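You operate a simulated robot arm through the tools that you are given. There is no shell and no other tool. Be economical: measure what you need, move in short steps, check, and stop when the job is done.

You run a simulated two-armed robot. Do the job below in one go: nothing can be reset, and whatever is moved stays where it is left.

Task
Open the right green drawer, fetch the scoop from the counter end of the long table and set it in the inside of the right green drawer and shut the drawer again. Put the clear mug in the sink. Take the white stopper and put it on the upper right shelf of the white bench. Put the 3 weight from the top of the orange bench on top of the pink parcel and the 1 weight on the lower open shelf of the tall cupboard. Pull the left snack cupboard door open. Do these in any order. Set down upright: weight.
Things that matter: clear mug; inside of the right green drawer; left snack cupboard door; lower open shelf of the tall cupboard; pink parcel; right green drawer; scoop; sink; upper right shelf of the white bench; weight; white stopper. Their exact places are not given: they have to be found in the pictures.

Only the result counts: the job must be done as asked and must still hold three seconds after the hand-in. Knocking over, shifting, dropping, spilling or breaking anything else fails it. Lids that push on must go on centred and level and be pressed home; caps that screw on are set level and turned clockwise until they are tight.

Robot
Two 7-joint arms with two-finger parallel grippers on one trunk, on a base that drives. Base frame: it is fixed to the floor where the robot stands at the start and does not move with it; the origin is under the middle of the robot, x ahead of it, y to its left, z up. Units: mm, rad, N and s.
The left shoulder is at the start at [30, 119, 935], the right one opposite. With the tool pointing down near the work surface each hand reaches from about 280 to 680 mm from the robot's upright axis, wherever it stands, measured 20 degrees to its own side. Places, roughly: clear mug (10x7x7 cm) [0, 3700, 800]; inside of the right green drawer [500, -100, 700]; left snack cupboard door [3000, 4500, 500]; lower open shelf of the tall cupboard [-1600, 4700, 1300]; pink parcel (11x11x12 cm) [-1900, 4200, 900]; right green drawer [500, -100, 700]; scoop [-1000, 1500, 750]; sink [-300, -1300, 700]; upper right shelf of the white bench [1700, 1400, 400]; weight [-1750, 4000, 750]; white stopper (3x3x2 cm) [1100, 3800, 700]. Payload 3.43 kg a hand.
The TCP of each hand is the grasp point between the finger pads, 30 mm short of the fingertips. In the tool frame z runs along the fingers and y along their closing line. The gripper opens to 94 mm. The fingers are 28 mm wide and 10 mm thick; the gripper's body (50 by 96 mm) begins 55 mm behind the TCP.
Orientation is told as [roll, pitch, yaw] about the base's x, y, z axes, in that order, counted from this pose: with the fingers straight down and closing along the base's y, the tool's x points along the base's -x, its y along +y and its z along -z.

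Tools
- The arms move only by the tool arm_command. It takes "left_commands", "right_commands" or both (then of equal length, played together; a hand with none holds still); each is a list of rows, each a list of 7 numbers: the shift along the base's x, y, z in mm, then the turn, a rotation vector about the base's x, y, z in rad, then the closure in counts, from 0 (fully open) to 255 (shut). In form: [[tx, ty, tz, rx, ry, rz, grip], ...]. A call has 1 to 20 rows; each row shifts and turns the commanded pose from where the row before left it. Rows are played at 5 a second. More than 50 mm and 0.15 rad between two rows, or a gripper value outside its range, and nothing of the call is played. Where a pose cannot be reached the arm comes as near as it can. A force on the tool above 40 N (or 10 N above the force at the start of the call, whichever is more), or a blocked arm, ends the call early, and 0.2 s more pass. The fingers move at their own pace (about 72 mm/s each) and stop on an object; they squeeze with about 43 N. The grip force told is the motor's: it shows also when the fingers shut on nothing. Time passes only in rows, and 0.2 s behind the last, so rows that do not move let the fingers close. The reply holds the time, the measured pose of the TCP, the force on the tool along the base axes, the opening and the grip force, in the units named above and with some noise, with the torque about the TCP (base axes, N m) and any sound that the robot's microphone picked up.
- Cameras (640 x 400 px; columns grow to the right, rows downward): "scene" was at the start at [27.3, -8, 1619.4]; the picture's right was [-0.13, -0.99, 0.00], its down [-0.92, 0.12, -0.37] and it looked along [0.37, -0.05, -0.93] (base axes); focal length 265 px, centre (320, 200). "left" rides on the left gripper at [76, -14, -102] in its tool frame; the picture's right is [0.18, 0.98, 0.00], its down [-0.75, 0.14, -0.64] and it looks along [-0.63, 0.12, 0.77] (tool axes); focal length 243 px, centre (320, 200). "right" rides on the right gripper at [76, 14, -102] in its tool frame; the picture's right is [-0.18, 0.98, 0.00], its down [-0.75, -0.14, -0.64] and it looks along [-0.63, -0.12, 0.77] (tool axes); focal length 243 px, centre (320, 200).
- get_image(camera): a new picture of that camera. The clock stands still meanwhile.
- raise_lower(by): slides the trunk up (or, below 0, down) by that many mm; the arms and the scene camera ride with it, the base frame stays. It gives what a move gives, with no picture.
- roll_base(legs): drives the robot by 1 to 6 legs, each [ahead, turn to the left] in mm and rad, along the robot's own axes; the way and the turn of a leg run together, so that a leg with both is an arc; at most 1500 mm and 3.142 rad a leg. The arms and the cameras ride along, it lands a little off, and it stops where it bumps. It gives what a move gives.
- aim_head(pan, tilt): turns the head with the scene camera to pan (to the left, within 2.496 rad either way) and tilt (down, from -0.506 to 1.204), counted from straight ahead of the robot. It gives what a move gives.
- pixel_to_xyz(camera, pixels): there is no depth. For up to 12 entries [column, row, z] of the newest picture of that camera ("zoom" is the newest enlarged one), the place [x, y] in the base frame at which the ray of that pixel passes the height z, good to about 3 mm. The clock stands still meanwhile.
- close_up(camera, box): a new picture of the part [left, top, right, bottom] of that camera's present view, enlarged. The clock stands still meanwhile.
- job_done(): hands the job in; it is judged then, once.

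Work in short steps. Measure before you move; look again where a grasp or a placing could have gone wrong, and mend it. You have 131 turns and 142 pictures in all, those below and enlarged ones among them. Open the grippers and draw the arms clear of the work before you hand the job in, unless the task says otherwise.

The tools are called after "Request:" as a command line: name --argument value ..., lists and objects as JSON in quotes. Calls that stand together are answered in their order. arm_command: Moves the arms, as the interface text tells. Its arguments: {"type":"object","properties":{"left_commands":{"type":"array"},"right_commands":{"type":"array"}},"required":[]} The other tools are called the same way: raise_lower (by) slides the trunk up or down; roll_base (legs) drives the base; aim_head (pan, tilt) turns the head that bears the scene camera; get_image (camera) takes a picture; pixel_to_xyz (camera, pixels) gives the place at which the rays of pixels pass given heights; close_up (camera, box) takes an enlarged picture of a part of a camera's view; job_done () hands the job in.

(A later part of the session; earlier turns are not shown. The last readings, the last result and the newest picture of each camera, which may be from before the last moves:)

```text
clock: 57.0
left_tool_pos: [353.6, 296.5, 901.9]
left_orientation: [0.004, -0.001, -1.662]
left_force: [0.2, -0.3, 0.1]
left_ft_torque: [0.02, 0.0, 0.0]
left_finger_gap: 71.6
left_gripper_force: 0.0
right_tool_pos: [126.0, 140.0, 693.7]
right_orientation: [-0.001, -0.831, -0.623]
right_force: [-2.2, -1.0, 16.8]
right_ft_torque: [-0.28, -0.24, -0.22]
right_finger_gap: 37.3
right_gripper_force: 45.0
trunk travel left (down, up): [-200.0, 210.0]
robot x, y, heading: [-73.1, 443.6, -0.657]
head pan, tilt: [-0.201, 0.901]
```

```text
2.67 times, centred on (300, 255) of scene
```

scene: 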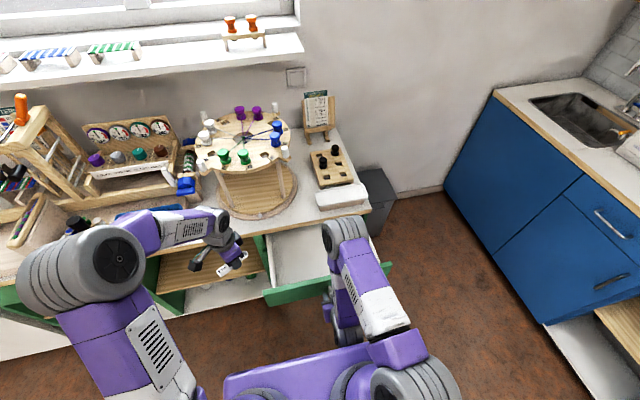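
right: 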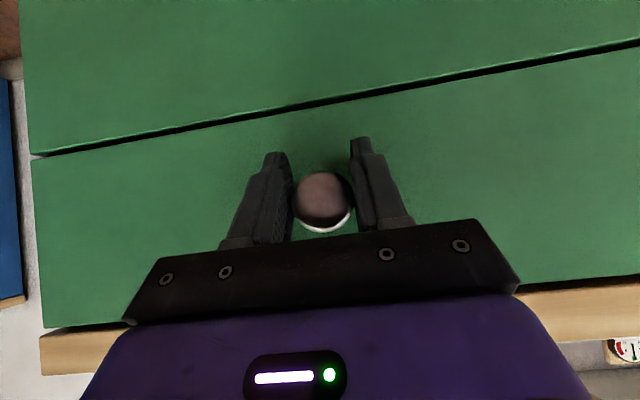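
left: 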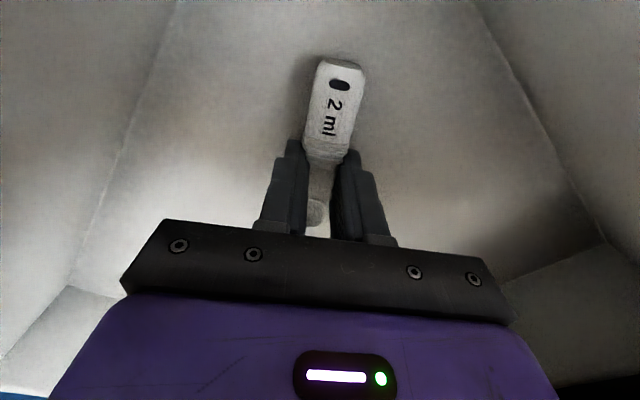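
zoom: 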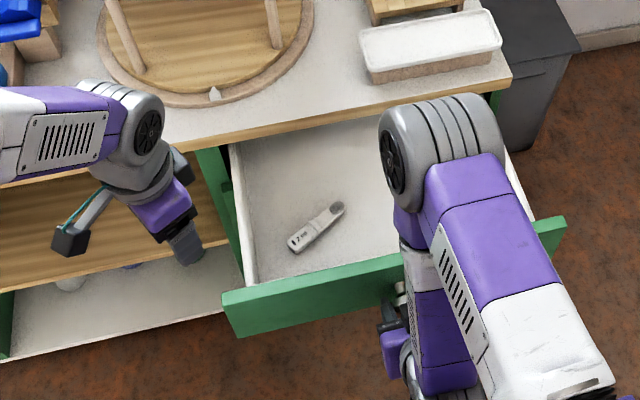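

Scoop rests in the drawer. I push the drawer shut along the same line, a bit past the start for firm closing.

Request:
arm_command --right_commands '[[10, -7, 0, 0, 0, 0, 255], [19, -13.8, 0, 0, 0, 0, 255], [19, -13.8, 0, 0, 0, 0, 255], [19, -13.8, 0, 0, 0, 0, 255], [19, -13.8, 0, 0, 0, 0, 255], [19, -13.8, 0, 0, 0, 0, 255], [19, -13.8, 0, 0, 0, 0, 255], [19, -13.8, 0, 0, 0, 0, 255], [19, -13.8, 0, 0, 0, 0, 255], [16, -12, 0, 0, 0, 0, 255], [8, -6, 0, 0, 0, 0, 255], [4, -3, 0, 0, 0, 0, 255], [3, -2, 0, 0, 0, 0, 255]]'

Request:
close_up --camera "scene" --box '[180, 180, 420, 330]'

```text
clock: 59.7
left_tool_pos: [351.6, 296.7, 901.5]
left_orientation: [0.005, -0.002, -1.664]
left_force: [-0.5, -0.7, 0.0]
left_ft_torque: [0.04, 0.0, -0.01]
left_finger_gap: 72.0
left_gripper_force: 0.0
right_tool_pos: [310.4, 3.8, 690.7]
right_orientation: [-0.001, -0.82, -0.622]
right_force: [-15.5, 9.2, 18.9]
right_ft_torque: [-0.14, -0.05, 0.09]
right_finger_gap: 36.7
right_gripper_force: 45.4
trunk travel left (down, up): [-200.0, 210.0]
robot x, y, heading: [-77.6, 446.7, -0.66]
head pan, tilt: [-0.201, 0.901]
stopped in row 13 (right hand): the force on the tool passed its limit at 42 N (the readings are from after the stop); the commanded pose is now the measured one
```

```text
2.67 times, centred on (300, 255) of scene
```

zoom: 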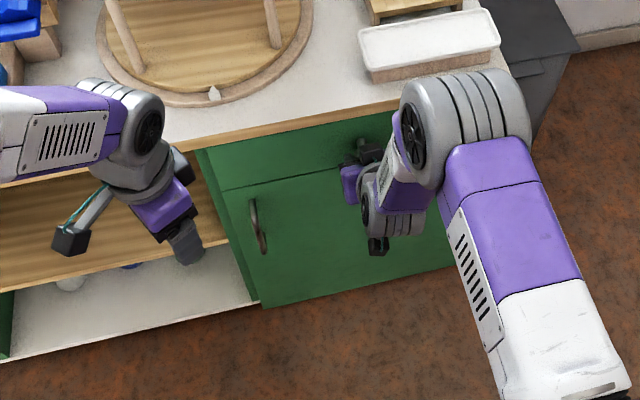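

Drawer is shut flush. I release the knob, back straight out, rise, and turn the right hand back down.

Request:
arm_command --right_commands '[[0, 0, 0, 0, 0, 0, 150], [0, 0, 0, 0, 0, 0, 40], [0, 0, 0, 0, 0, 0, 0], [-24, 17, 0, 0, 0, 0, 0], [-35, 25, 0, 0, 0, 0, 0], [-35, 25, 0, 0.08, 0.115, 0, 0], [0, 10, 45, 0.08, 0.115, 0, 0], [0, 0, 45, 0.08, 0.115, 0, 0], [0, 0, 45, 0.08, 0.115, 0, 0], [0, 30, 35, 0.08, 0.115, 0, 0], [0, 30, 35, 0.07, 0.105, 0, 0]]'

Request:
get_image --camera "scene"

```text
clock: 62.1
left_tool_pos: [353.6, 296.0, 902.2]
left_orientation: [0.003, -0.002, -1.662]
left_force: [0.5, 1.3, -0.7]
left_ft_torque: [-0.01, 0.02, 0.0]
left_finger_gap: 71.9
left_gripper_force: 0.0
right_tool_pos: [219.3, 138.7, 893.2]
right_orientation: [-0.014, 0.01, -0.618]
right_force: [0.1, 0.0, 0.7]
right_ft_torque: [-0.02, -0.01, -0.01]
right_finger_gap: 93.9
right_gripper_force: 0.0
trunk travel left (down, up): [-200.0, 210.0]
robot x, y, heading: [-72.2, 446.1, -0.662]
head pan, tilt: [-0.201, 0.901]
```

```text
105 pictures are left
```

scene: 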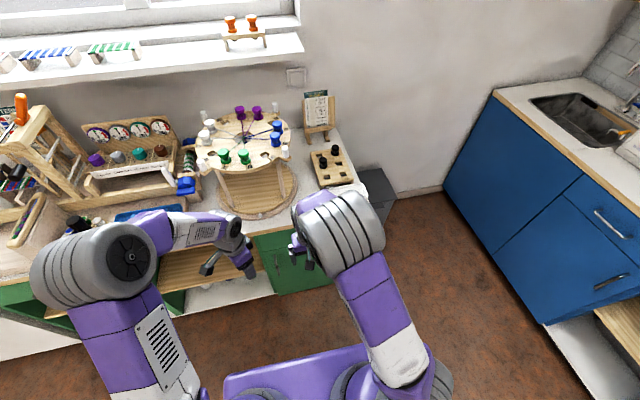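

Drawer job done. Next the weights at the orange bench: I drive around the table's near end. First leg to about (-919,434), then look along the gap.

Request:
roll_base --legs '[[0, -2.496], [847, 0], [0, -0.606]]'

Request:
aim_head --pan 0.0 --tilt 0.6

Request:
get_image --camera "scene"

```text
clock: 74.2
left_tool_pos: [-1355.8, 596.6, 901.9]
left_orientation: [0.004, -0.001, 1.514]
left_force: [0.4, 0.2, 0.4]
left_ft_torque: [-0.01, 0.0, 0.0]
left_finger_gap: 72.1
left_gripper_force: 0.0
right_tool_pos: [-1228.9, 757.0, 892.1]
right_orientation: [-0.014, 0.008, 2.561]
right_force: [-0.3, -0.4, -0.4]
right_ft_torque: [-0.01, 0.01, 0.0]
right_finger_gap: 94.1
right_gripper_force: 0.0
trunk travel left (down, up): [-200.0, 210.0]
robot x, y, heading: [-923.2, 461.1, 2.518]
head pan, tilt: [-0.201, 0.901]
```

```text
clock: 75.0
left_tool_pos: [-1355.1, 596.9, 902.0]
left_orientation: [0.003, -0.001, 1.515]
left_force: [-0.1, 0.1, 0.5]
left_ft_torque: [0.02, -0.01, 0.0]
left_finger_gap: 72.1
left_gripper_force: 0.0
right_tool_pos: [-1227.3, 757.2, 892.7]
right_orientation: [-0.014, 0.009, 2.561]
right_force: [0.6, 0.3, 0.1]
right_ft_torque: [0.03, 0.01, 0.01]
right_finger_gap: 94.1
right_gripper_force: 0.1
trunk travel left (down, up): [-200.0, 210.0]
robot x, y, heading: [-925.4, 461.5, 2.517]
head pan, tilt: [0.0, 0.6]
```

```text
104 pictures are left
```

scene: 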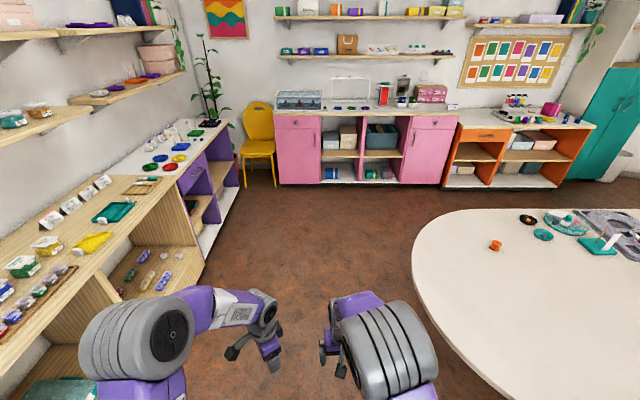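

The gap is clear. I measure floor points of benches and the table edge for path planning.

Request:
pixel_to_xyz --camera "scene" --pixels '[[280, 185, 0], [440, 186, 0], [560, 187, 0], [193, 285, 0], [240, 185, 0], [412, 260, 735], [450, 214, 735], [545, 103, 850], [520, 118, 750], [603, 183, 0]]'

```text
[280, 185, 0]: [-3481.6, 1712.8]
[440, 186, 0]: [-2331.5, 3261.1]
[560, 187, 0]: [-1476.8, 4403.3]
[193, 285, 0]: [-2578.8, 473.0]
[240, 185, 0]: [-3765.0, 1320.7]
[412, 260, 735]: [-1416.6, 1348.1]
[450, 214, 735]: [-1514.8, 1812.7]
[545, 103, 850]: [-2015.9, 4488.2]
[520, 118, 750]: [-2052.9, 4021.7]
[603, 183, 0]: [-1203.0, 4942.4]
```

Path is clear: ahead 1680, right turn, 2100 along the gap, then face the orange bench.

Request:
roll_base --legs '[[900, 0], [830, 0], [0, -1.57], [1100, 0], [1000, 0], [0, 1.57]]'

Request:
aim_head --pan -0.2 --tilt 0.5

Request:
get_image --camera "scene"

```text
clock: 101.5
left_tool_pos: [-1485.7, 3292.8, 901.5]
left_orientation: [0.003, 0.0, 1.486]
left_force: [0.9, -0.1, -0.5]
left_ft_torque: [0.05, 0.03, -0.02]
left_finger_gap: 71.8
left_gripper_force: 0.0
right_tool_pos: [-1352.8, 3450.4, 892.4]
right_orientation: [-0.015, 0.01, 2.532]
right_force: [-0.8, -0.1, -0.3]
right_ft_torque: [-0.01, 0.01, 0.0]
right_finger_gap: 93.8
right_gripper_force: 0.0
trunk travel left (down, up): [-200.0, 210.0]
robot x, y, heading: [-1055.6, 3146.1, 2.488]
head pan, tilt: [0.0, 0.6]
```

```text
clock: 102.2
left_tool_pos: [-1484.4, 3291.9, 902.3]
left_orientation: [0.004, 0.0, 1.484]
left_force: [0.5, 1.4, 0.1]
left_ft_torque: [-0.02, 0.02, 0.01]
left_finger_gap: 71.9
left_gripper_force: 0.1
right_tool_pos: [-1351.7, 3450.0, 893.2]
right_orientation: [-0.013, 0.009, 2.532]
right_force: [0.1, -0.3, 0.3]
right_ft_torque: [-0.03, 0.01, 0.01]
right_finger_gap: 93.8
right_gripper_force: 0.0
trunk travel left (down, up): [-200.0, 210.0]
robot x, y, heading: [-1061.2, 3146.9, 2.485]
head pan, tilt: [-0.201, 0.499]
```

```text
103 pictures are left
```

scene: 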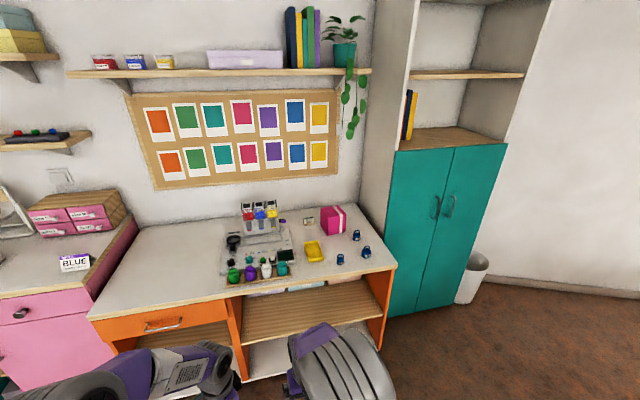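

The parcel at (335,218) and three blue weights right of it. I zoom to read them.

Request:
close_up --camera "scene" --box '[280, 190, 400, 280]'

Request:
close_up --camera "scene" --box '[360, 40, 560, 170]'

Request:
pixel_to_xyz --camera "scene" --pixels '[[230, 296, 750], [385, 267, 750], [395, 268, 750], [340, 263, 750], [356, 239, 750], [366, 256, 750], [333, 233, 750], [398, 145, 1150], [508, 140, 1150]]'

```text
4.44 times, centred on (340, 235) of scene
```

zoom: 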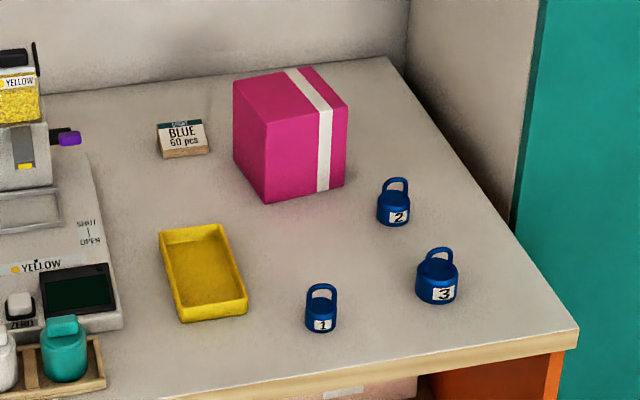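

```text
3.08 times, centred on (460, 105) of scene
```

zoom: 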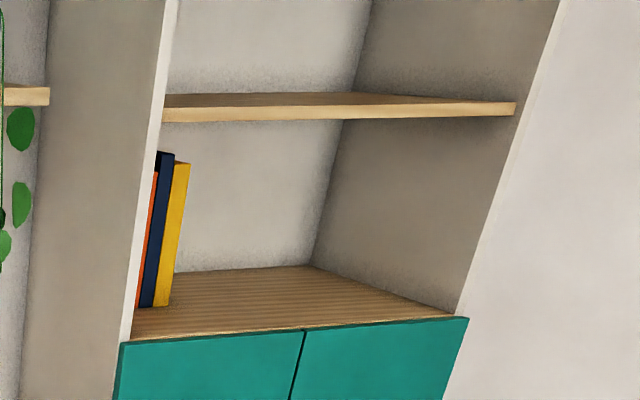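

```text
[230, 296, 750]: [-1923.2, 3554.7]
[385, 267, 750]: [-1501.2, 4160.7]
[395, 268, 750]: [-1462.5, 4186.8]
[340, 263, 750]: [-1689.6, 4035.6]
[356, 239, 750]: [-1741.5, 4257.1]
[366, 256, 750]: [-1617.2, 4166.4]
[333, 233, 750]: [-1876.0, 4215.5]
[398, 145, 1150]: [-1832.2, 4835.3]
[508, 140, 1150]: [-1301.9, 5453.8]
```

Weights 1, 3 and 2 are read. Weight 1 ≈(-1690,4036), 3 ≈(-1617,4166), parcel ≈(-1900,4240). I draw the left hand back and up, then drive nearer for weight 1 with the right hand.

Request:
arm_command --left_commands '[[30, -23, 25, 0, 0, 0.15, 0], [30, -23, 25, 0, 0, 0.15, 0], [30, -23, 25, 0, 0, 0.15, 0], [30, -23, 25, 0, 0, 0.15, 0]]'

Request:
roll_base --legs '[[0, -0.353], [462, 0], [0, 0.388]]'

Request:
aim_head --pan -0.35 --tilt 0.7

Request:
get_image --camera "scene"

Request:
close_up --camera "scene" --box '[240, 150, 400, 270]'

```text
clock: 103.2
left_tool_pos: [-1358.9, 3198.0, 1002.6]
left_orientation: [0.003, -0.002, 2.088]
left_force: [-0.4, 0.2, -0.5]
left_ft_torque: [0.01, 0.01, 0.01]
left_finger_gap: 93.9
left_gripper_force: 0.0
right_tool_pos: [-1351.6, 3449.7, 892.6]
right_orientation: [-0.012, 0.007, 2.531]
right_force: [0.1, 0.3, -1.0]
right_ft_torque: [0.0, 0.0, -0.02]
right_finger_gap: 94.0
right_gripper_force: 0.0
trunk travel left (down, up): [-200.0, 210.0]
robot x, y, heading: [-1060.0, 3144.0, 2.488]
head pan, tilt: [-0.201, 0.499]
```

```text
clock: 108.2
left_tool_pos: [-1609.4, 3563.3, 1002.3]
left_orientation: [0.004, -0.003, 2.145]
left_force: [-0.2, 0.1, -0.7]
left_ft_torque: [0.04, 0.02, 0.01]
left_finger_gap: 94.0
left_gripper_force: 0.1
right_tool_pos: [-1615.0, 3814.6, 892.7]
right_orientation: [-0.015, 0.009, 2.593]
right_force: [0.2, 0.7, 0.3]
right_ft_torque: [0.0, 0.03, 0.03]
right_finger_gap: 94.1
right_gripper_force: 0.1
trunk travel left (down, up): [-200.0, 210.0]
robot x, y, heading: [-1306.1, 3527.4, 2.551]
head pan, tilt: [-0.201, 0.499]
```

```text
clock: 109.0
left_tool_pos: [-1609.7, 3563.2, 1003.0]
left_orientation: [0.003, -0.002, 2.145]
left_force: [-0.4, -0.4, -0.5]
left_ft_torque: [-0.01, -0.03, 0.01]
left_finger_gap: 94.1
left_gripper_force: 0.1
right_tool_pos: [-1616.3, 3814.8, 892.6]
right_orientation: [-0.013, 0.011, 2.592]
right_force: [0.1, 0.4, -0.6]
right_ft_torque: [0.03, 0.01, 0.01]
right_finger_gap: 94.0
right_gripper_force: 0.0
trunk travel left (down, up): [-200.0, 210.0]
robot x, y, heading: [-1304.9, 3527.5, 2.546]
head pan, tilt: [-0.351, 0.7]
```

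```text
100 pictures are left
```

scene: 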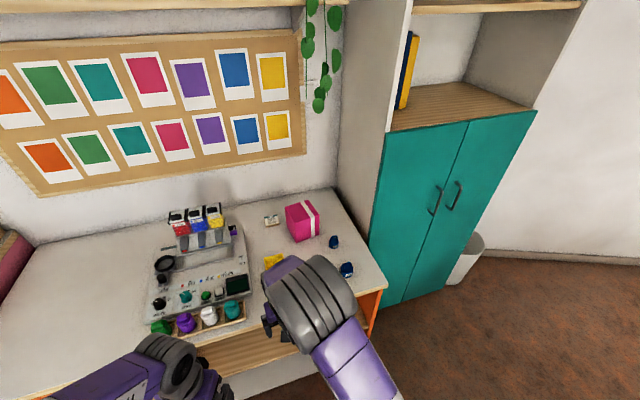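

```text
3.33 times, centred on (320, 210) of scene
```

zoom: 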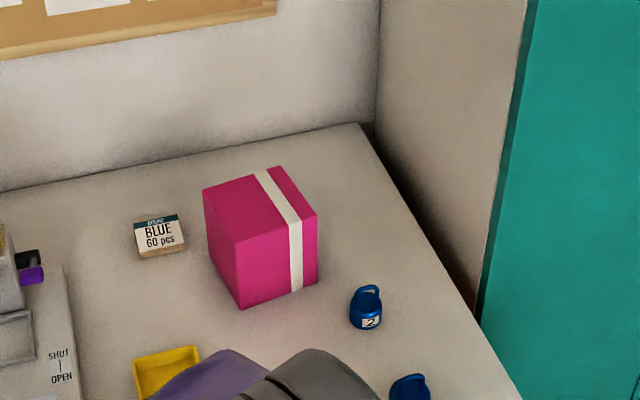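

I triangulate bench height from weight 2 and parcel in this second view, and the cupboard shelf edge.

Request:
pixel_to_xyz --camera "zoom" --pixels '[[364, 328, 750], [364, 328, 800], [364, 328, 780], [243, 308, 780], [317, 280, 780], [207, 250, 780], [237, 243, 900], [316, 215, 900], [270, 168, 900], [203, 190, 900]]'

Request:
pixel_to_xyz --camera "scene" --pixels '[[388, 132, 1150], [536, 110, 1150], [388, 132, 1050], [536, 110, 1050], [388, 132, 1100], [536, 110, 1100], [412, 14, 1400], [582, 7, 1400]]'

```text
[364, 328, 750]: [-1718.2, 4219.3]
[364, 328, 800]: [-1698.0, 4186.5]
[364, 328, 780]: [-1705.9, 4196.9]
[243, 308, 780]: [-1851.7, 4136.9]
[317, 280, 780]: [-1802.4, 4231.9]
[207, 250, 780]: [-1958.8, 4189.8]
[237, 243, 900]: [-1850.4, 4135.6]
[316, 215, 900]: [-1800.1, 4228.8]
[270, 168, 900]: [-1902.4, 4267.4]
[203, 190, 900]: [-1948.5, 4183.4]
```

```text
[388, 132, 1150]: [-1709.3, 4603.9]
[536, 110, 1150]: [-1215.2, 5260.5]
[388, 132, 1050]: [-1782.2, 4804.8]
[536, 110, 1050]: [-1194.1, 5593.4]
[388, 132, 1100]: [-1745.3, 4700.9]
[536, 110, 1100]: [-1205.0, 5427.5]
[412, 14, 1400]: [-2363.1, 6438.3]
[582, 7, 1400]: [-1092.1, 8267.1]
```

Bench top is z≈780, parcel top 900 centred ≈(-1875,4204). I tilt the right hand 1.25 rad forward (fingers nearly level), shift it to face weight 1, and look through its camera.

Request:
arm_command --right_commands '[[8, 11.3, 0, 0, 0, -0.07, 0], [8, 11.3, 0, 0.081, 0.113, 0, 0], [8, 11.3, 0, 0.081, 0.113, 0, 0], [8, 11.3, 0, 0.081, 0.113, 0, 0], [8, 11.3, 0, 0.081, 0.113, 0, 0], [8, 11.3, 0, 0.081, 0.113, 0, 0], [8, 11.3, 0, 0.081, 0.113, 0, 0], [8, 11.3, 0, 0.081, 0.113, 0, 0], [8, 11.3, 0, 0.081, 0.113, 0, 0], [0, 0, 0, 0.081, 0.113, 0, 0]]'

Request:
get_image --camera "right"

Request:
get_image --camera "scene"

```text
clock: 111.2
left_tool_pos: [-1609.6, 3564.0, 1002.1]
left_orientation: [0.004, 0.001, 2.145]
left_force: [-0.2, 0.4, 0.0]
left_ft_torque: [0.03, 0.0, -0.02]
left_finger_gap: 94.2
left_gripper_force: 0.0
right_tool_pos: [-1561.4, 3927.1, 886.4]
right_orientation: [-0.017, -1.243, 2.522]
right_force: [-0.5, -0.8, -0.4]
right_ft_torque: [-0.01, -0.01, 0.04]
right_finger_gap: 94.1
right_gripper_force: 0.0
right hand out of reach, approached as far as the arm can: row 7, 8, 9
trunk travel left (down, up): [-200.0, 210.0]
robot x, y, heading: [-1305.2, 3527.8, 2.544]
head pan, tilt: [-0.351, 0.7]
```

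```text
98 pictures are left
```

right: 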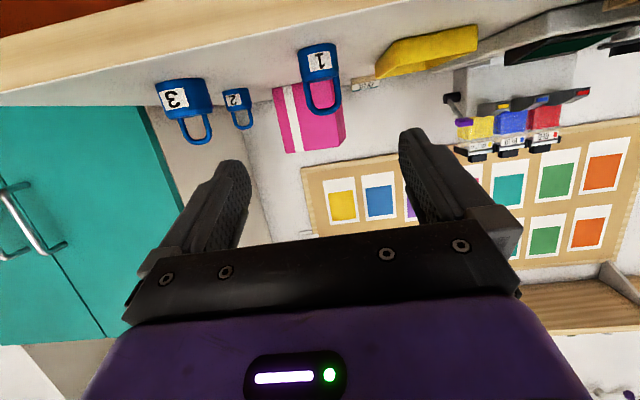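

```text
97 pictures are left
```

scene: 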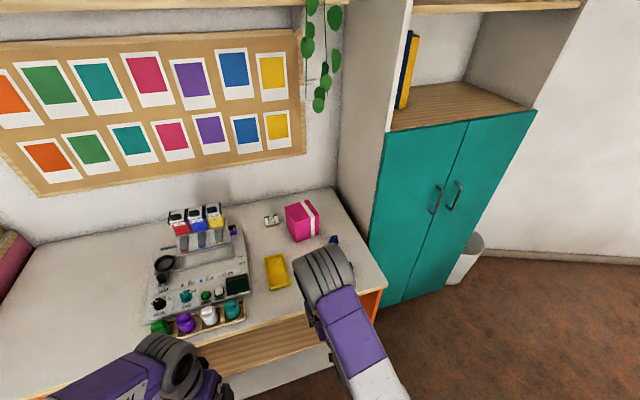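

The right camera sees weight 1 at (318,65), its loop plane facing us. I compute positions at its base and body.

Request:
pixel_to_xyz --camera "right" --pixels '[[316, 45, 780], [301, 53, 780], [335, 42, 780], [319, 80, 810], [320, 112, 830], [322, 112, 840], [180, 83, 780], [195, 140, 830]]'

```text
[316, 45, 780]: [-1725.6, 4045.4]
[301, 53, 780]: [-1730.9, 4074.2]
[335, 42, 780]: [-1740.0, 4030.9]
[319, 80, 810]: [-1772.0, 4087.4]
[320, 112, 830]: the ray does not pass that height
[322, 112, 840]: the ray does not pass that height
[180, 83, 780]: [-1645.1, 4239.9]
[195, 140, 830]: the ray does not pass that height
```

The camera hangs under the hand at this tilt and would meet the bench edge, so I reduce the tilt to 0.8 rad and remeasure weight 1.

Request:
arm_command --right_commands '[[0, 0, 0, -0.086, -0.1205, 0, 0], [0, 0, 0, -0.086, -0.1205, 0, 0], [-4, 3, 5, -0.086, -0.1205, 0, 0], [0, 0, 0, 0, 0, 0, 0]]'

Request:
get_image --camera "right"

```text
clock: 112.2
left_tool_pos: [-1610.5, 3564.5, 1003.0]
left_orientation: [0.003, 0.001, 2.146]
left_force: [-0.3, 0.3, 0.1]
left_ft_torque: [0.03, -0.02, -0.01]
left_finger_gap: 93.8
left_gripper_force: 0.0
right_tool_pos: [-1564.6, 3929.8, 890.0]
right_orientation: [-0.019, -0.799, 2.524]
right_force: [0.7, -0.4, 0.8]
right_ft_torque: [-0.04, 0.0, -0.01]
right_finger_gap: 93.6
right_gripper_force: 0.0
trunk travel left (down, up): [-200.0, 210.0]
robot x, y, heading: [-1305.4, 3530.4, 2.546]
head pan, tilt: [-0.351, 0.7]
```

```text
96 pictures are left
```

right: 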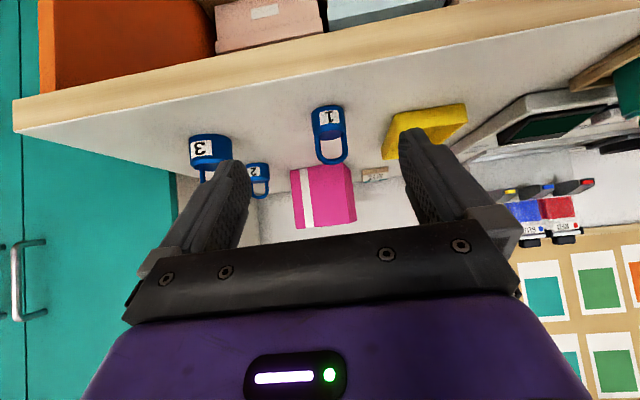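

Request:
pixel_to_xyz --camera "right" --pixels '[[326, 105, 780], [312, 109, 780], [342, 105, 780], [328, 122, 795], [329, 137, 812], [331, 163, 840], [208, 137, 780], [206, 155, 795], [17, 130, 780], [325, 167, 900], [640, 10, 780]]'

```text
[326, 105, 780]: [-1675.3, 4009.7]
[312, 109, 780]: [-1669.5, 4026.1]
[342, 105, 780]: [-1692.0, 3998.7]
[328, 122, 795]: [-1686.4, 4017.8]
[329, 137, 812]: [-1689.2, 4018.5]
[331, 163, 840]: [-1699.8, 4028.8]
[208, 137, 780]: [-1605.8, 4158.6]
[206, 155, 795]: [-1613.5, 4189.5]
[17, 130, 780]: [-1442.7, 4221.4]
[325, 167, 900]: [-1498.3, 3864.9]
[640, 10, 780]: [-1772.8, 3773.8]
```

Weight 1: centre (-1689,4020), 35 mm wide, loop top ~838. I move the TCP to (-1679,4013,813) and grip.

Request:
arm_command --right_commands '[[-29, 21, -19, 0, 0, 0, 0], [-29, 21, -19, 0, 0, 0, 0], [-29, 21, -19, 0, 0, 0, 0], [-27, 20, -19, 0, 0, 0, 0], [0, 0, 0, 0, 0, 0, 0]]'

Request:
get_image --camera "right"

```text
clock: 113.3
left_tool_pos: [-1599.1, 3557.8, 1005.6]
left_orientation: [0.007, -0.01, 2.145]
left_force: [0.5, 0.1, -0.2]
left_ft_torque: [0.04, 0.01, 0.03]
left_finger_gap: 94.0
left_gripper_force: 0.1
right_tool_pos: [-1674.4, 4007.0, 830.4]
right_orientation: [-0.006, -0.823, 2.519]
right_force: [45.9, -25.7, 66.3]
right_ft_torque: [-2.84, 1.06, 2.48]
right_finger_gap: 90.3
right_gripper_force: 0.0
trunk travel left (down, up): [-200.0, 210.0]
robot x, y, heading: [-1300.1, 3527.3, 2.542]
head pan, tilt: [-0.351, 0.7]
stopped in row 5 (right hand): the force on the tool passed its limit at 254 N (the readings are from after the stop); the commanded pose is now the measured one
```

```text
95 pictures are left
```

right: 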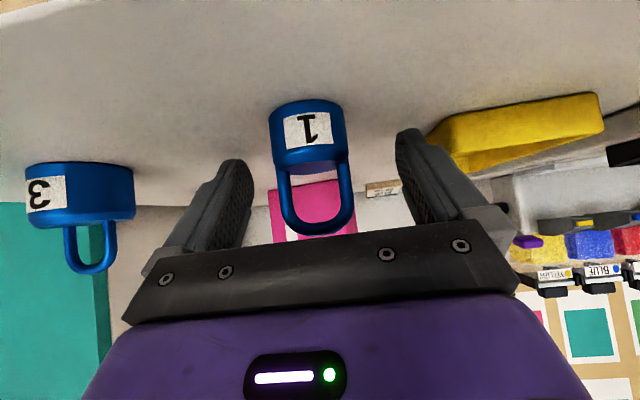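

The fingers met the bench: its top is nearer 798. I lift 6 mm and remeasure weight 1 from here.

Request:
arm_command --right_commands '[[3.5, 5, 6, 0, 0, 0, 0], [0, 0, 0, 0, 0, 0, 0]]'

Request:
get_image --camera "right"

Request:
get_image --camera "scene"

```text
clock: 113.9
left_tool_pos: [-1604.1, 3558.3, 1003.3]
left_orientation: [0.002, -0.007, 2.147]
left_force: [-0.8, -0.7, 0.5]
left_ft_torque: [-0.02, 0.01, -0.01]
left_finger_gap: 93.9
left_gripper_force: 0.1
right_tool_pos: [-1675.6, 4010.3, 831.2]
right_orientation: [-0.007, -0.813, 2.525]
right_force: [22.8, -29.8, 45.0]
right_ft_torque: [-2.41, 1.04, 1.9]
right_finger_gap: 93.9
right_gripper_force: 0.0
trunk travel left (down, up): [-200.0, 210.0]
robot x, y, heading: [-1303.8, 3529.8, 2.545]
head pan, tilt: [-0.351, 0.7]
```

```text
94 pictures are left
```

right: 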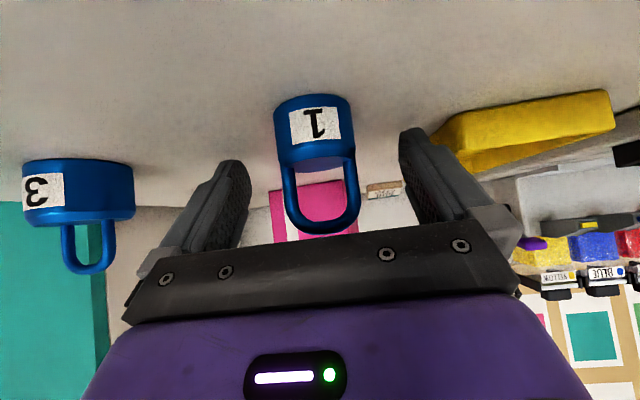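

```text
93 pictures are left
```

scene: 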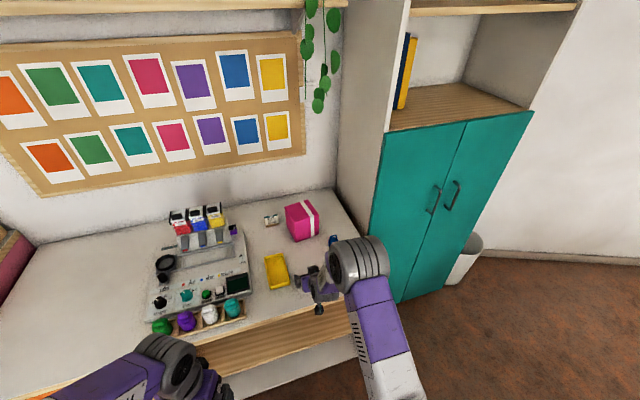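

The torque fits a contact at the fingertip on the yellow tray's side. I lift clear, narrow the fingers to ~60 mm and shift towards +s.

Request:
arm_command --right_commands '[[4, -3, 15, 0, 0, 0, 0], [4, -3, 20, 0, 0, 0, 0], [4, 5, 0, 0, 0, 0, 95], [0, 0, 0, 0, 0, 0, 95]]'

Request:
get_image --camera "right"

Request:
close_up --camera "scene" --box '[230, 180, 390, 300]'

```text
clock: 114.9
left_tool_pos: [-1608.9, 3562.0, 1002.1]
left_orientation: [0.003, -0.003, 2.144]
left_force: [-0.2, 0.3, -0.6]
left_ft_torque: [0.01, 0.01, 0.02]
left_finger_gap: 93.7
left_gripper_force: 0.0
right_tool_pos: [-1664.2, 4014.0, 859.7]
right_orientation: [-0.01, -0.805, 2.52]
right_force: [1.0, -1.1, -0.2]
right_ft_torque: [0.0, -0.01, 0.03]
right_finger_gap: 58.9
right_gripper_force: 0.1
trunk travel left (down, up): [-200.0, 210.0]
robot x, y, heading: [-1299.9, 3531.2, 2.545]
head pan, tilt: [-0.351, 0.7]
```

```text
92 pictures are left
```

right: 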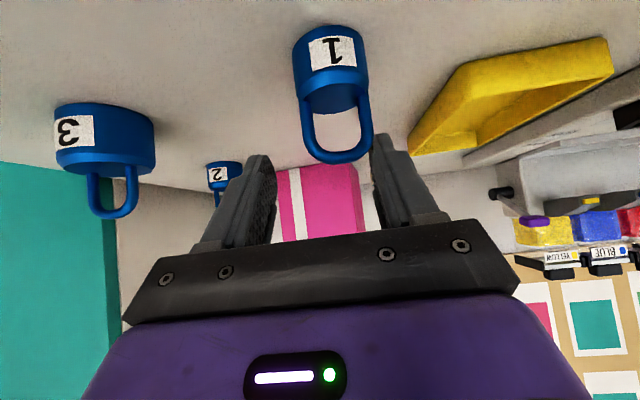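

```text
3.33 times, centred on (310, 240) of scene
```

zoom: 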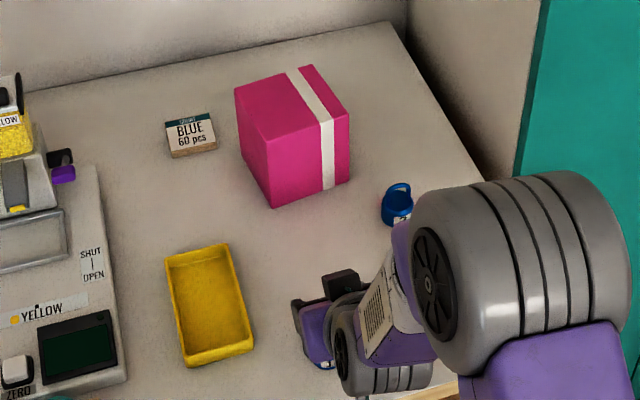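

I measure weight 1 and the tray corner at both candidate bench heights.

Request:
pixel_to_xyz --camera "right" --pixels '[[324, 27, 780], [324, 27, 798], [295, 35, 780], [361, 33, 780], [295, 35, 798], [361, 33, 798], [408, 155, 800], [342, 160, 838], [342, 160, 856], [105, 105, 780], [105, 105, 798]]'

```text
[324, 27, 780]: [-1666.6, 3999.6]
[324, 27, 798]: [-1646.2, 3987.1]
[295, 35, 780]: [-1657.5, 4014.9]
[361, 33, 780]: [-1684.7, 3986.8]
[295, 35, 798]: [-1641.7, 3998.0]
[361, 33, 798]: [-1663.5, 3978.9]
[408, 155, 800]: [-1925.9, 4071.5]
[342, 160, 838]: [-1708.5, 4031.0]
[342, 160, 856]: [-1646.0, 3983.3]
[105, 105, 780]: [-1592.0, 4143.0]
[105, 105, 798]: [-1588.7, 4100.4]
```

Bench height 780 stays consistent; the finger had landed on the tray rim. I shift -s by 10 mm, keep a ~55 mm gap, and descend to TCP 813.

Request:
arm_command --right_commands '[[-6, -8, 0, 0, 0, 0, 105], [0, 0, -15, 0, 0, 0, 105], [0, 0, -12, 0, 0, 0, 105], [0, 0, -8, 0, 0, 0, 105]]'

Request:
get_image --camera "right"

```text
clock: 115.9
left_tool_pos: [-1604.5, 3561.4, 1004.5]
left_orientation: [0.004, -0.003, 2.144]
left_force: [-0.8, 0.1, 0.0]
left_ft_torque: [0.0, 0.03, 0.01]
left_finger_gap: 94.1
left_gripper_force: 0.0
right_tool_pos: [-1670.1, 4006.5, 830.4]
right_orientation: [-0.008, -0.817, 2.518]
right_force: [12.3, -6.0, 28.2]
right_ft_torque: [-0.63, 0.34, 0.47]
right_finger_gap: 54.2
right_gripper_force: 0.1
trunk travel left (down, up): [-200.0, 210.0]
robot x, y, heading: [-1300.0, 3525.7, 2.547]
head pan, tilt: [-0.351, 0.7]
```

```text
90 pictures are left
```

right: 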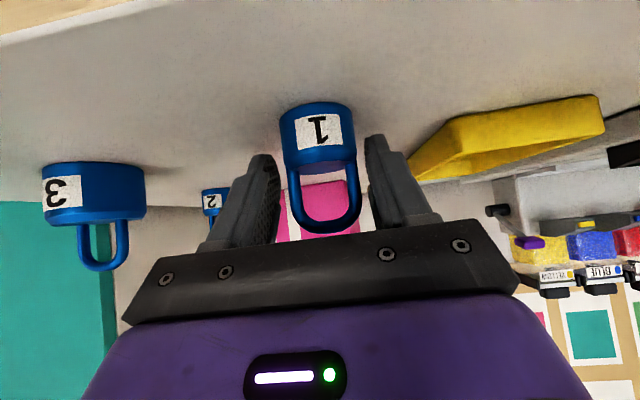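

Contact again at TCP 830 with narrow fingers: the bench top is ~799 after all. I remeasure weight 1 with that height.

Request:
pixel_to_xyz --camera "right" --pixels '[[312, 104, 799], [280, 112, 799], [350, 106, 799], [315, 135, 815], [325, 232, 856], [325, 232, 850], [90, 163, 799]]'

```text
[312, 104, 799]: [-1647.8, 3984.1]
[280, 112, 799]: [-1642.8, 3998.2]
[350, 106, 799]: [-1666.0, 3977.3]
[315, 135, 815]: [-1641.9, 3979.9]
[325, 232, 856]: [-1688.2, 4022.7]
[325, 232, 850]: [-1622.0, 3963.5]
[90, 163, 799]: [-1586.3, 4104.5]
```

Weight centre ≈(-1661,3993); the hand is ~25 mm too far in. I lift 2 mm, back off 22 mm, then close.

Request:
arm_command --right_commands '[[0, 0, 7, 0, 0, 0, 105], [16, -15, 0, 0, 0, 0, 105], [0, 0, 0, 0, 0, 0, 105]]'

Request:
get_image --camera "right"

```text
clock: 116.7
left_tool_pos: [-1607.3, 3563.1, 1002.8]
left_orientation: [0.002, 0.0, 2.145]
left_force: [-0.1, 0.3, -0.2]
left_ft_torque: [-0.01, 0.01, -0.03]
left_finger_gap: 94.0
left_gripper_force: 0.0
right_tool_pos: [-1653.5, 3991.5, 831.5]
right_orientation: [-0.009, -0.804, 2.52]
right_force: [0.1, 0.6, -0.6]
right_ft_torque: [0.02, -0.06, 0.0]
right_finger_gap: 55.6
right_gripper_force: 0.2
trunk travel left (down, up): [-200.0, 210.0]
robot x, y, heading: [-1298.0, 3529.8, 2.544]
head pan, tilt: [-0.351, 0.7]
```

```text
89 pictures are left
```

right: 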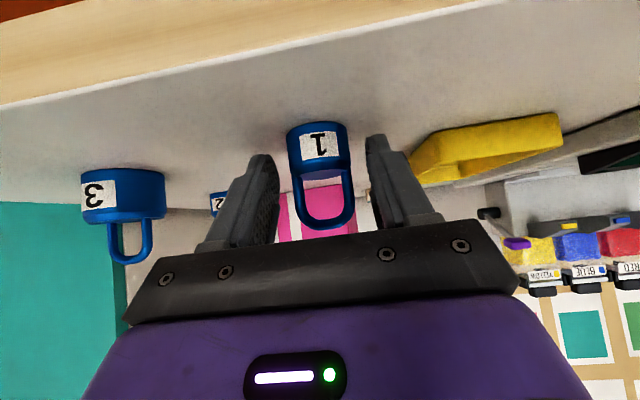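

I check where the body centre ray lies relative to the pads.

Request:
pixel_to_xyz --camera "right" --pixels '[[319, 124, 799], [319, 145, 814], [319, 165, 829], [326, 228, 855]]'

```text
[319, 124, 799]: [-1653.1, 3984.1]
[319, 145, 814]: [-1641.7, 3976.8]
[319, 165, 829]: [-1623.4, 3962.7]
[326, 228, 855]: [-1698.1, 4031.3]
```

I cross-check with the tray corners and weight 2 from the latest scene zoom, at both heights.

Request:
pixel_to_xyz --camera "zoom" --pixels '[[253, 350, 799], [253, 350, 780], [228, 243, 810], [184, 366, 799], [394, 225, 799], [394, 225, 780], [272, 207, 799], [349, 180, 799], [265, 150, 919], [348, 120, 919], [320, 64, 919]]'

Request:
pixel_to_xyz --camera "right" --pixels '[[412, 180, 780], [412, 180, 799], [432, 137, 820], [432, 137, 799]]'

```text
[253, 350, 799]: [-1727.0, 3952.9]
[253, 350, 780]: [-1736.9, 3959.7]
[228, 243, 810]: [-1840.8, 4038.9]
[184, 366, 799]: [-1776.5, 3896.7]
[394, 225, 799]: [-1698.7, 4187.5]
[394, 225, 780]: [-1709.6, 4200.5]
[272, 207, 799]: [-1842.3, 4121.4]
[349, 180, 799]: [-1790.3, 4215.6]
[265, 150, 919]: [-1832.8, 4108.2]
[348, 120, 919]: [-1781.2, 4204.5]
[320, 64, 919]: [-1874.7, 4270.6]
```

```text
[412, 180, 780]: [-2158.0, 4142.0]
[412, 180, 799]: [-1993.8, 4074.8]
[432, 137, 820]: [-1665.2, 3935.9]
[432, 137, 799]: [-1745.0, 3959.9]
```

Bench ≈800 confirmed by the tray corner; the weight is ~11 mm ahead of the TCP as wanted. I close.

Request:
arm_command --right_commands '[[0, 0, 0, 0, 0, 0, 160], [0, 0, 0, 0, 0, 0, 220], [0, 0, 0, 0, 0, 0, 255], [0, 0, 0, 0, 0, 0, 255], [0, 0, 0, 0, 0, 0, 255]]'

Request:
get_image --camera "right"

```text
clock: 117.9
left_tool_pos: [-1609.4, 3563.6, 1001.8]
left_orientation: [0.004, 0.0, 2.145]
left_force: [0.2, 0.1, -0.7]
left_ft_torque: [0.02, 0.0, 0.0]
left_finger_gap: 94.2
left_gripper_force: 0.0
right_tool_pos: [-1654.5, 3991.8, 832.2]
right_orientation: [-0.009, -0.805, 2.517]
right_force: [0.7, -0.2, 0.6]
right_ft_torque: [-0.01, -0.01, 0.02]
right_finger_gap: 34.4
right_gripper_force: 43.1
trunk travel left (down, up): [-200.0, 210.0]
robot x, y, heading: [-1301.2, 3529.8, 2.549]
head pan, tilt: [-0.351, 0.7]
```

```text
88 pictures are left
```

right: 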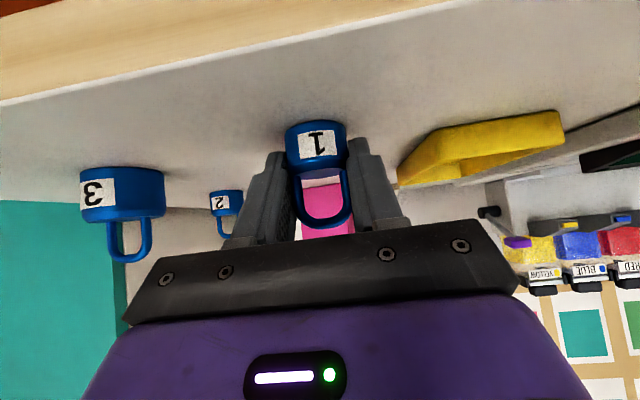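

Weight 1 is held (34.4 mm). I lift it, draw back 80 mm and check it hangs upright.

Request:
arm_command --right_commands '[[0, 0, 10, 0, 0, 0, 255], [0, 0, 30, 0, 0, 0, 255], [0, 0, 40, 0, 0, 0, 255], [33, -23, 20, 0, 0, 0, 255], [33, -23, 0, 0, 0, 0, 255]]'

Request:
get_image --camera "right"

Request:
roll_base --legs '[[-60, 0], [0, -1.585], [513, 0], [0, 1.557]]'

Request:
raise_lower --by 205

Request:
aim_head --pan -0.2 --tilt 0.45

Request:
get_image --camera "scene"

```text
clock: 119.1
left_tool_pos: [-1608.2, 3563.5, 1002.8]
left_orientation: [0.003, 0.001, 2.145]
left_force: [-0.3, 0.4, -0.4]
left_ft_torque: [0.0, 0.0, -0.01]
left_finger_gap: 94.3
left_gripper_force: 0.0
right_tool_pos: [-1590.0, 3945.9, 934.8]
right_orientation: [-0.009, -0.806, 2.519]
right_force: [-0.2, 0.0, -1.9]
right_ft_torque: [0.0, 0.01, -0.02]
right_finger_gap: 34.3
right_gripper_force: 42.7
trunk travel left (down, up): [-200.0, 210.0]
robot x, y, heading: [-1304.1, 3527.3, 2.546]
head pan, tilt: [-0.351, 0.7]
```

```text
87 pictures are left
```

right: 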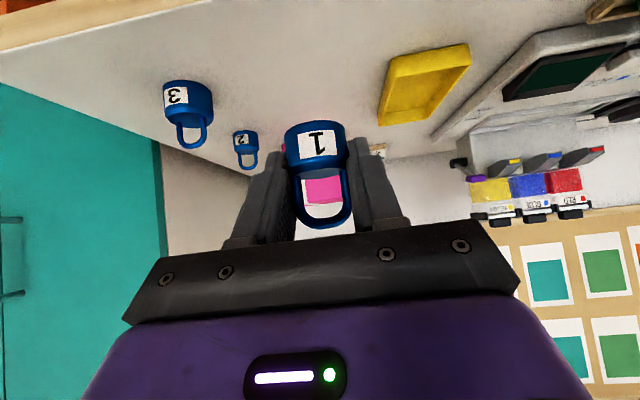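

```text
clock: 130.4
left_tool_pos: [-1268.9, 3950.2, 1002.8]
left_orientation: [0.003, 0.001, 2.148]
left_force: [-0.5, 0.5, -0.2]
left_ft_torque: [0.05, 0.04, 0.0]
left_finger_gap: 93.5
left_gripper_force: 0.2
right_tool_pos: [-1252.1, 4333.8, 934.1]
right_orientation: [-0.009, -0.803, 2.52]
right_force: [0.2, -0.5, -1.7]
right_ft_torque: [0.03, -0.02, -0.06]
right_finger_gap: 33.3
right_gripper_force: 43.2
trunk travel left (down, up): [-200.0, 210.0]
robot x, y, heading: [-965.5, 3920.1, 2.547]
head pan, tilt: [-0.351, 0.7]
```

```text
clock: 132.6
left_tool_pos: [-1268.9, 3949.4, 1207.6]
left_orientation: [0.004, 0.002, 2.147]
left_force: [-0.3, 0.6, 0.0]
left_ft_torque: [0.01, 0.0, -0.01]
left_finger_gap: 93.9
left_gripper_force: 0.1
right_tool_pos: [-1251.8, 4333.7, 1139.8]
right_orientation: [-0.009, -0.804, 2.521]
right_force: [0.7, -0.7, -1.7]
right_ft_torque: [0.01, 0.0, 0.0]
right_finger_gap: 33.0
right_gripper_force: 42.5
trunk travel left (down, up): [-405.0, 5.0]
robot x, y, heading: [-966.0, 3917.9, 2.546]
head pan, tilt: [-0.351, 0.7]
```

```text
clock: 133.3
left_tool_pos: [-1269.6, 3949.5, 1207.2]
left_orientation: [0.002, 0.0, 2.147]
left_force: [-0.3, -0.8, 0.3]
left_ft_torque: [0.01, 0.0, 0.01]
left_finger_gap: 94.1
left_gripper_force: 0.0
right_tool_pos: [-1252.9, 4332.9, 1139.2]
right_orientation: [-0.008, -0.804, 2.521]
right_force: [-0.3, 0.2, -0.7]
right_ft_torque: [0.04, -0.02, 0.02]
right_finger_gap: 33.1
right_gripper_force: 43.0
trunk travel left (down, up): [-405.0, 5.0]
robot x, y, heading: [-965.4, 3915.0, 2.545]
head pan, tilt: [-0.201, 0.45]
```

```text
86 pictures are left
```

scene: 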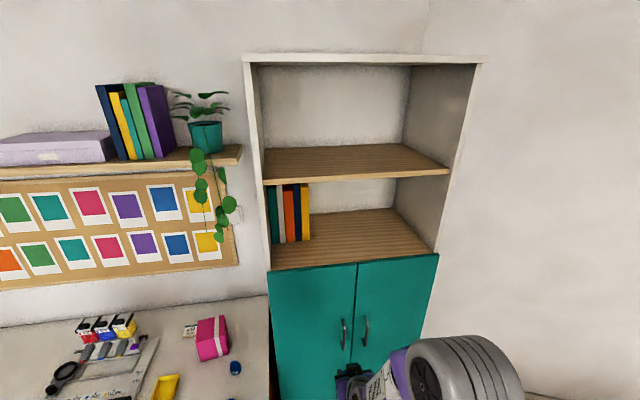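

Shelf front edge runs (271,269)–(437,253); I compute it at several heights against cupboard depth.

Request:
pixel_to_xyz --camera "scene" --pixels '[[271, 269, 1250], [271, 269, 1300], [437, 253, 1250], [437, 253, 1300], [271, 269, 1200], [437, 253, 1200], [355, 262, 1270], [450, 172, 1550], [265, 184, 1550]]'

```text
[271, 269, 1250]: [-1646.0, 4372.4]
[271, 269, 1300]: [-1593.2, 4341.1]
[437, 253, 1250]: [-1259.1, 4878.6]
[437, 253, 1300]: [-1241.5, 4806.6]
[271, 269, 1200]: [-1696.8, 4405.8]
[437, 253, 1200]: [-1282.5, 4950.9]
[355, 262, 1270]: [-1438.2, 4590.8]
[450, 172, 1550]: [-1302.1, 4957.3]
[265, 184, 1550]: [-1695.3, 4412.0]
```

Shelf floor ≈1255, front edge n≈-3860. I raise the right hand ~200 mm, shift right 40, and then drive forward 330 with the weight over the shelf front.

Request:
arm_command --right_commands '[[5, 7, 48, 0, 0, 0, 255], [5, 7, 48, 0, 0, 0, 255], [5, 7, 48, 0, 0, 0, 255], [5, 7, 48, 0, 0, 0, 255], [0, 0, 10, 0, 0, 0, 255]]'

Request:
roll_base --legs '[[0, -0.02], [310, 0]]'

Request:
aim_head --pan -0.3 --tilt 0.6

Request:
get_image --camera "scene"

Request:
get_image --camera "right"

```text
clock: 134.5
left_tool_pos: [-1268.0, 3951.2, 1207.9]
left_orientation: [0.006, -0.001, 2.147]
left_force: [-0.4, 0.7, 0.8]
left_ft_torque: [-0.05, -0.02, 0.02]
left_finger_gap: 94.1
left_gripper_force: 0.0
right_tool_pos: [-1231.1, 4360.9, 1341.6]
right_orientation: [-0.006, -0.805, 2.519]
right_force: [0.4, 0.5, -1.5]
right_ft_torque: [-0.03, -0.02, 0.01]
right_finger_gap: 33.2
right_gripper_force: 42.5
trunk travel left (down, up): [-405.0, 5.0]
robot x, y, heading: [-961.7, 3916.1, 2.547]
head pan, tilt: [-0.201, 0.45]
```

```text
clock: 137.0
left_tool_pos: [-1525.7, 4138.7, 1206.9]
left_orientation: [0.003, 0.0, 2.123]
left_force: [0.2, 0.0, 0.6]
left_ft_torque: [0.01, 0.01, -0.01]
left_finger_gap: 93.9
left_gripper_force: 0.2
right_tool_pos: [-1480.0, 4548.1, 1341.8]
right_orientation: [-0.01, -0.805, 2.497]
right_force: [0.0, 0.1, -1.7]
right_ft_torque: [0.01, -0.04, -0.01]
right_finger_gap: 33.0
right_gripper_force: 43.0
trunk travel left (down, up): [-405.0, 5.0]
robot x, y, heading: [-1219.5, 4098.0, 2.525]
head pan, tilt: [-0.201, 0.45]
```

```text
clock: 137.7
left_tool_pos: [-1526.1, 4139.2, 1207.9]
left_orientation: [0.004, -0.001, 2.125]
left_force: [0.6, 0.0, 0.2]
left_ft_torque: [-0.03, 0.02, 0.02]
left_finger_gap: 93.8
left_gripper_force: 0.1
right_tool_pos: [-1481.3, 4548.7, 1342.1]
right_orientation: [-0.008, -0.806, 2.497]
right_force: [-0.9, -0.1, -1.6]
right_ft_torque: [-0.02, -0.02, 0.0]
right_finger_gap: 33.2
right_gripper_force: 43.4
trunk travel left (down, up): [-405.0, 5.0]
robot x, y, heading: [-1221.7, 4100.3, 2.524]
head pan, tilt: [-0.3, 0.6]
```

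```text
85 pictures are left
```

scene: 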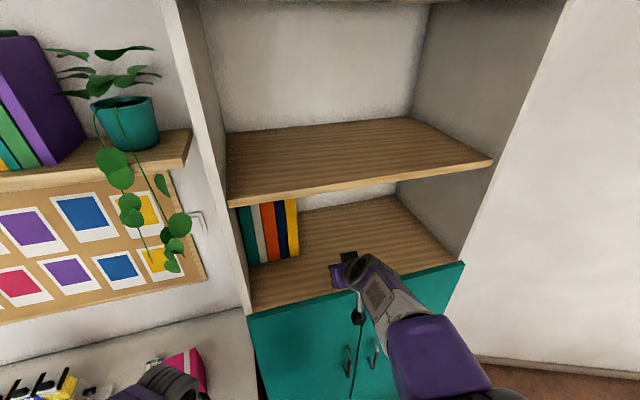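

```text
84 pictures are left
```

right: 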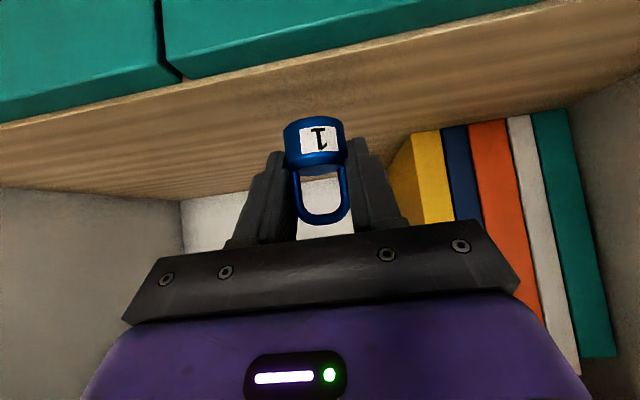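

I check the shelf's front edge from both cameras.

Request:
pixel_to_xyz --camera "right" --pixels '[[300, 62, 1255], [300, 62, 1265], [300, 62, 1245], [183, 200, 1255]]'

Request:
pixel_to_xyz --camera "scene" --pixels '[[249, 315, 1255], [249, 315, 1235], [464, 262, 1255], [464, 262, 1235], [300, 257, 1255]]'

```text
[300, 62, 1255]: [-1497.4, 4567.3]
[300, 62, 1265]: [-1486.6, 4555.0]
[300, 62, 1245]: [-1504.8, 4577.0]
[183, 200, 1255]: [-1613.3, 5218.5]
```

```text
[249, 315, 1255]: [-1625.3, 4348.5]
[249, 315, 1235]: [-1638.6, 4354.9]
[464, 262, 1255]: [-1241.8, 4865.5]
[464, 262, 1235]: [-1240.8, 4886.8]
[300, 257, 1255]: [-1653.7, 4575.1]
```

I advance ~112 mm inside (slightly right, away from the books), then lower in small steps until contact.

Request:
arm_command --right_commands '[[-20.5, 19, 0, 0, 0, 0, 255], [-20.5, 19, 0, 0, 0, 0, 255], [-20.5, 19, 0, 0, 0, 0, 255], [-20.5, 19, 0, 0, 0, 0, 255], [0, 0, -20, 0, 0, 0, 255], [0, 0, -15, 0, 0, 0, 255], [0, 0, -5, 0, 0, 0, 255]]'

Request:
get_image --camera "right"

Request:
get_image --camera "scene"

```text
clock: 139.3
left_tool_pos: [-1525.0, 4139.3, 1207.9]
left_orientation: [0.004, -0.003, 2.122]
left_force: [0.4, 0.2, -0.2]
left_ft_torque: [0.01, 0.0, -0.01]
left_finger_gap: 94.0
left_gripper_force: 0.2
right_tool_pos: [-1566.8, 4629.2, 1314.9]
right_orientation: [-0.007, -0.841, 2.494]
right_force: [4.2, -4.7, 14.7]
right_ft_torque: [-0.25, -0.33, -0.05]
right_finger_gap: 33.2
right_gripper_force: 42.4
trunk travel left (down, up): [-405.0, 5.0]
robot x, y, heading: [-1218.1, 4099.9, 2.529]
head pan, tilt: [-0.3, 0.6]
stopped in row 7 (right hand): the force on the tool passed its limit at 45 N (the readings are from after the stop); the commanded pose is now the measured one
```

```text
83 pictures are left
```

right: 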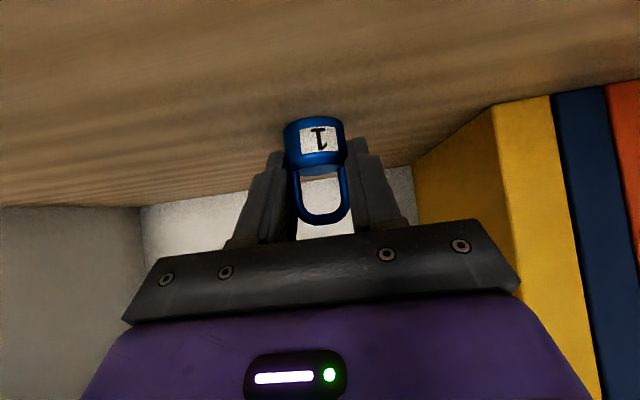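

```text
82 pictures are left
```

scene: 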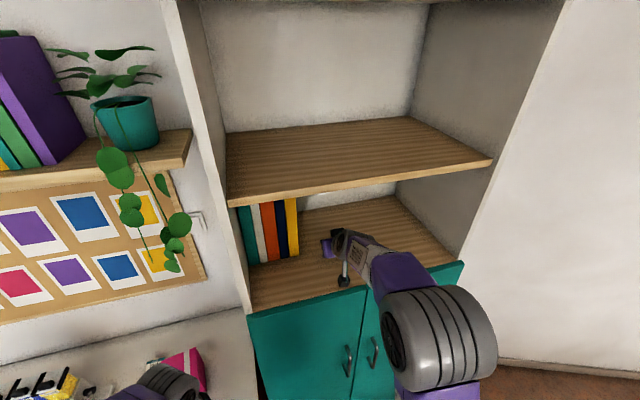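

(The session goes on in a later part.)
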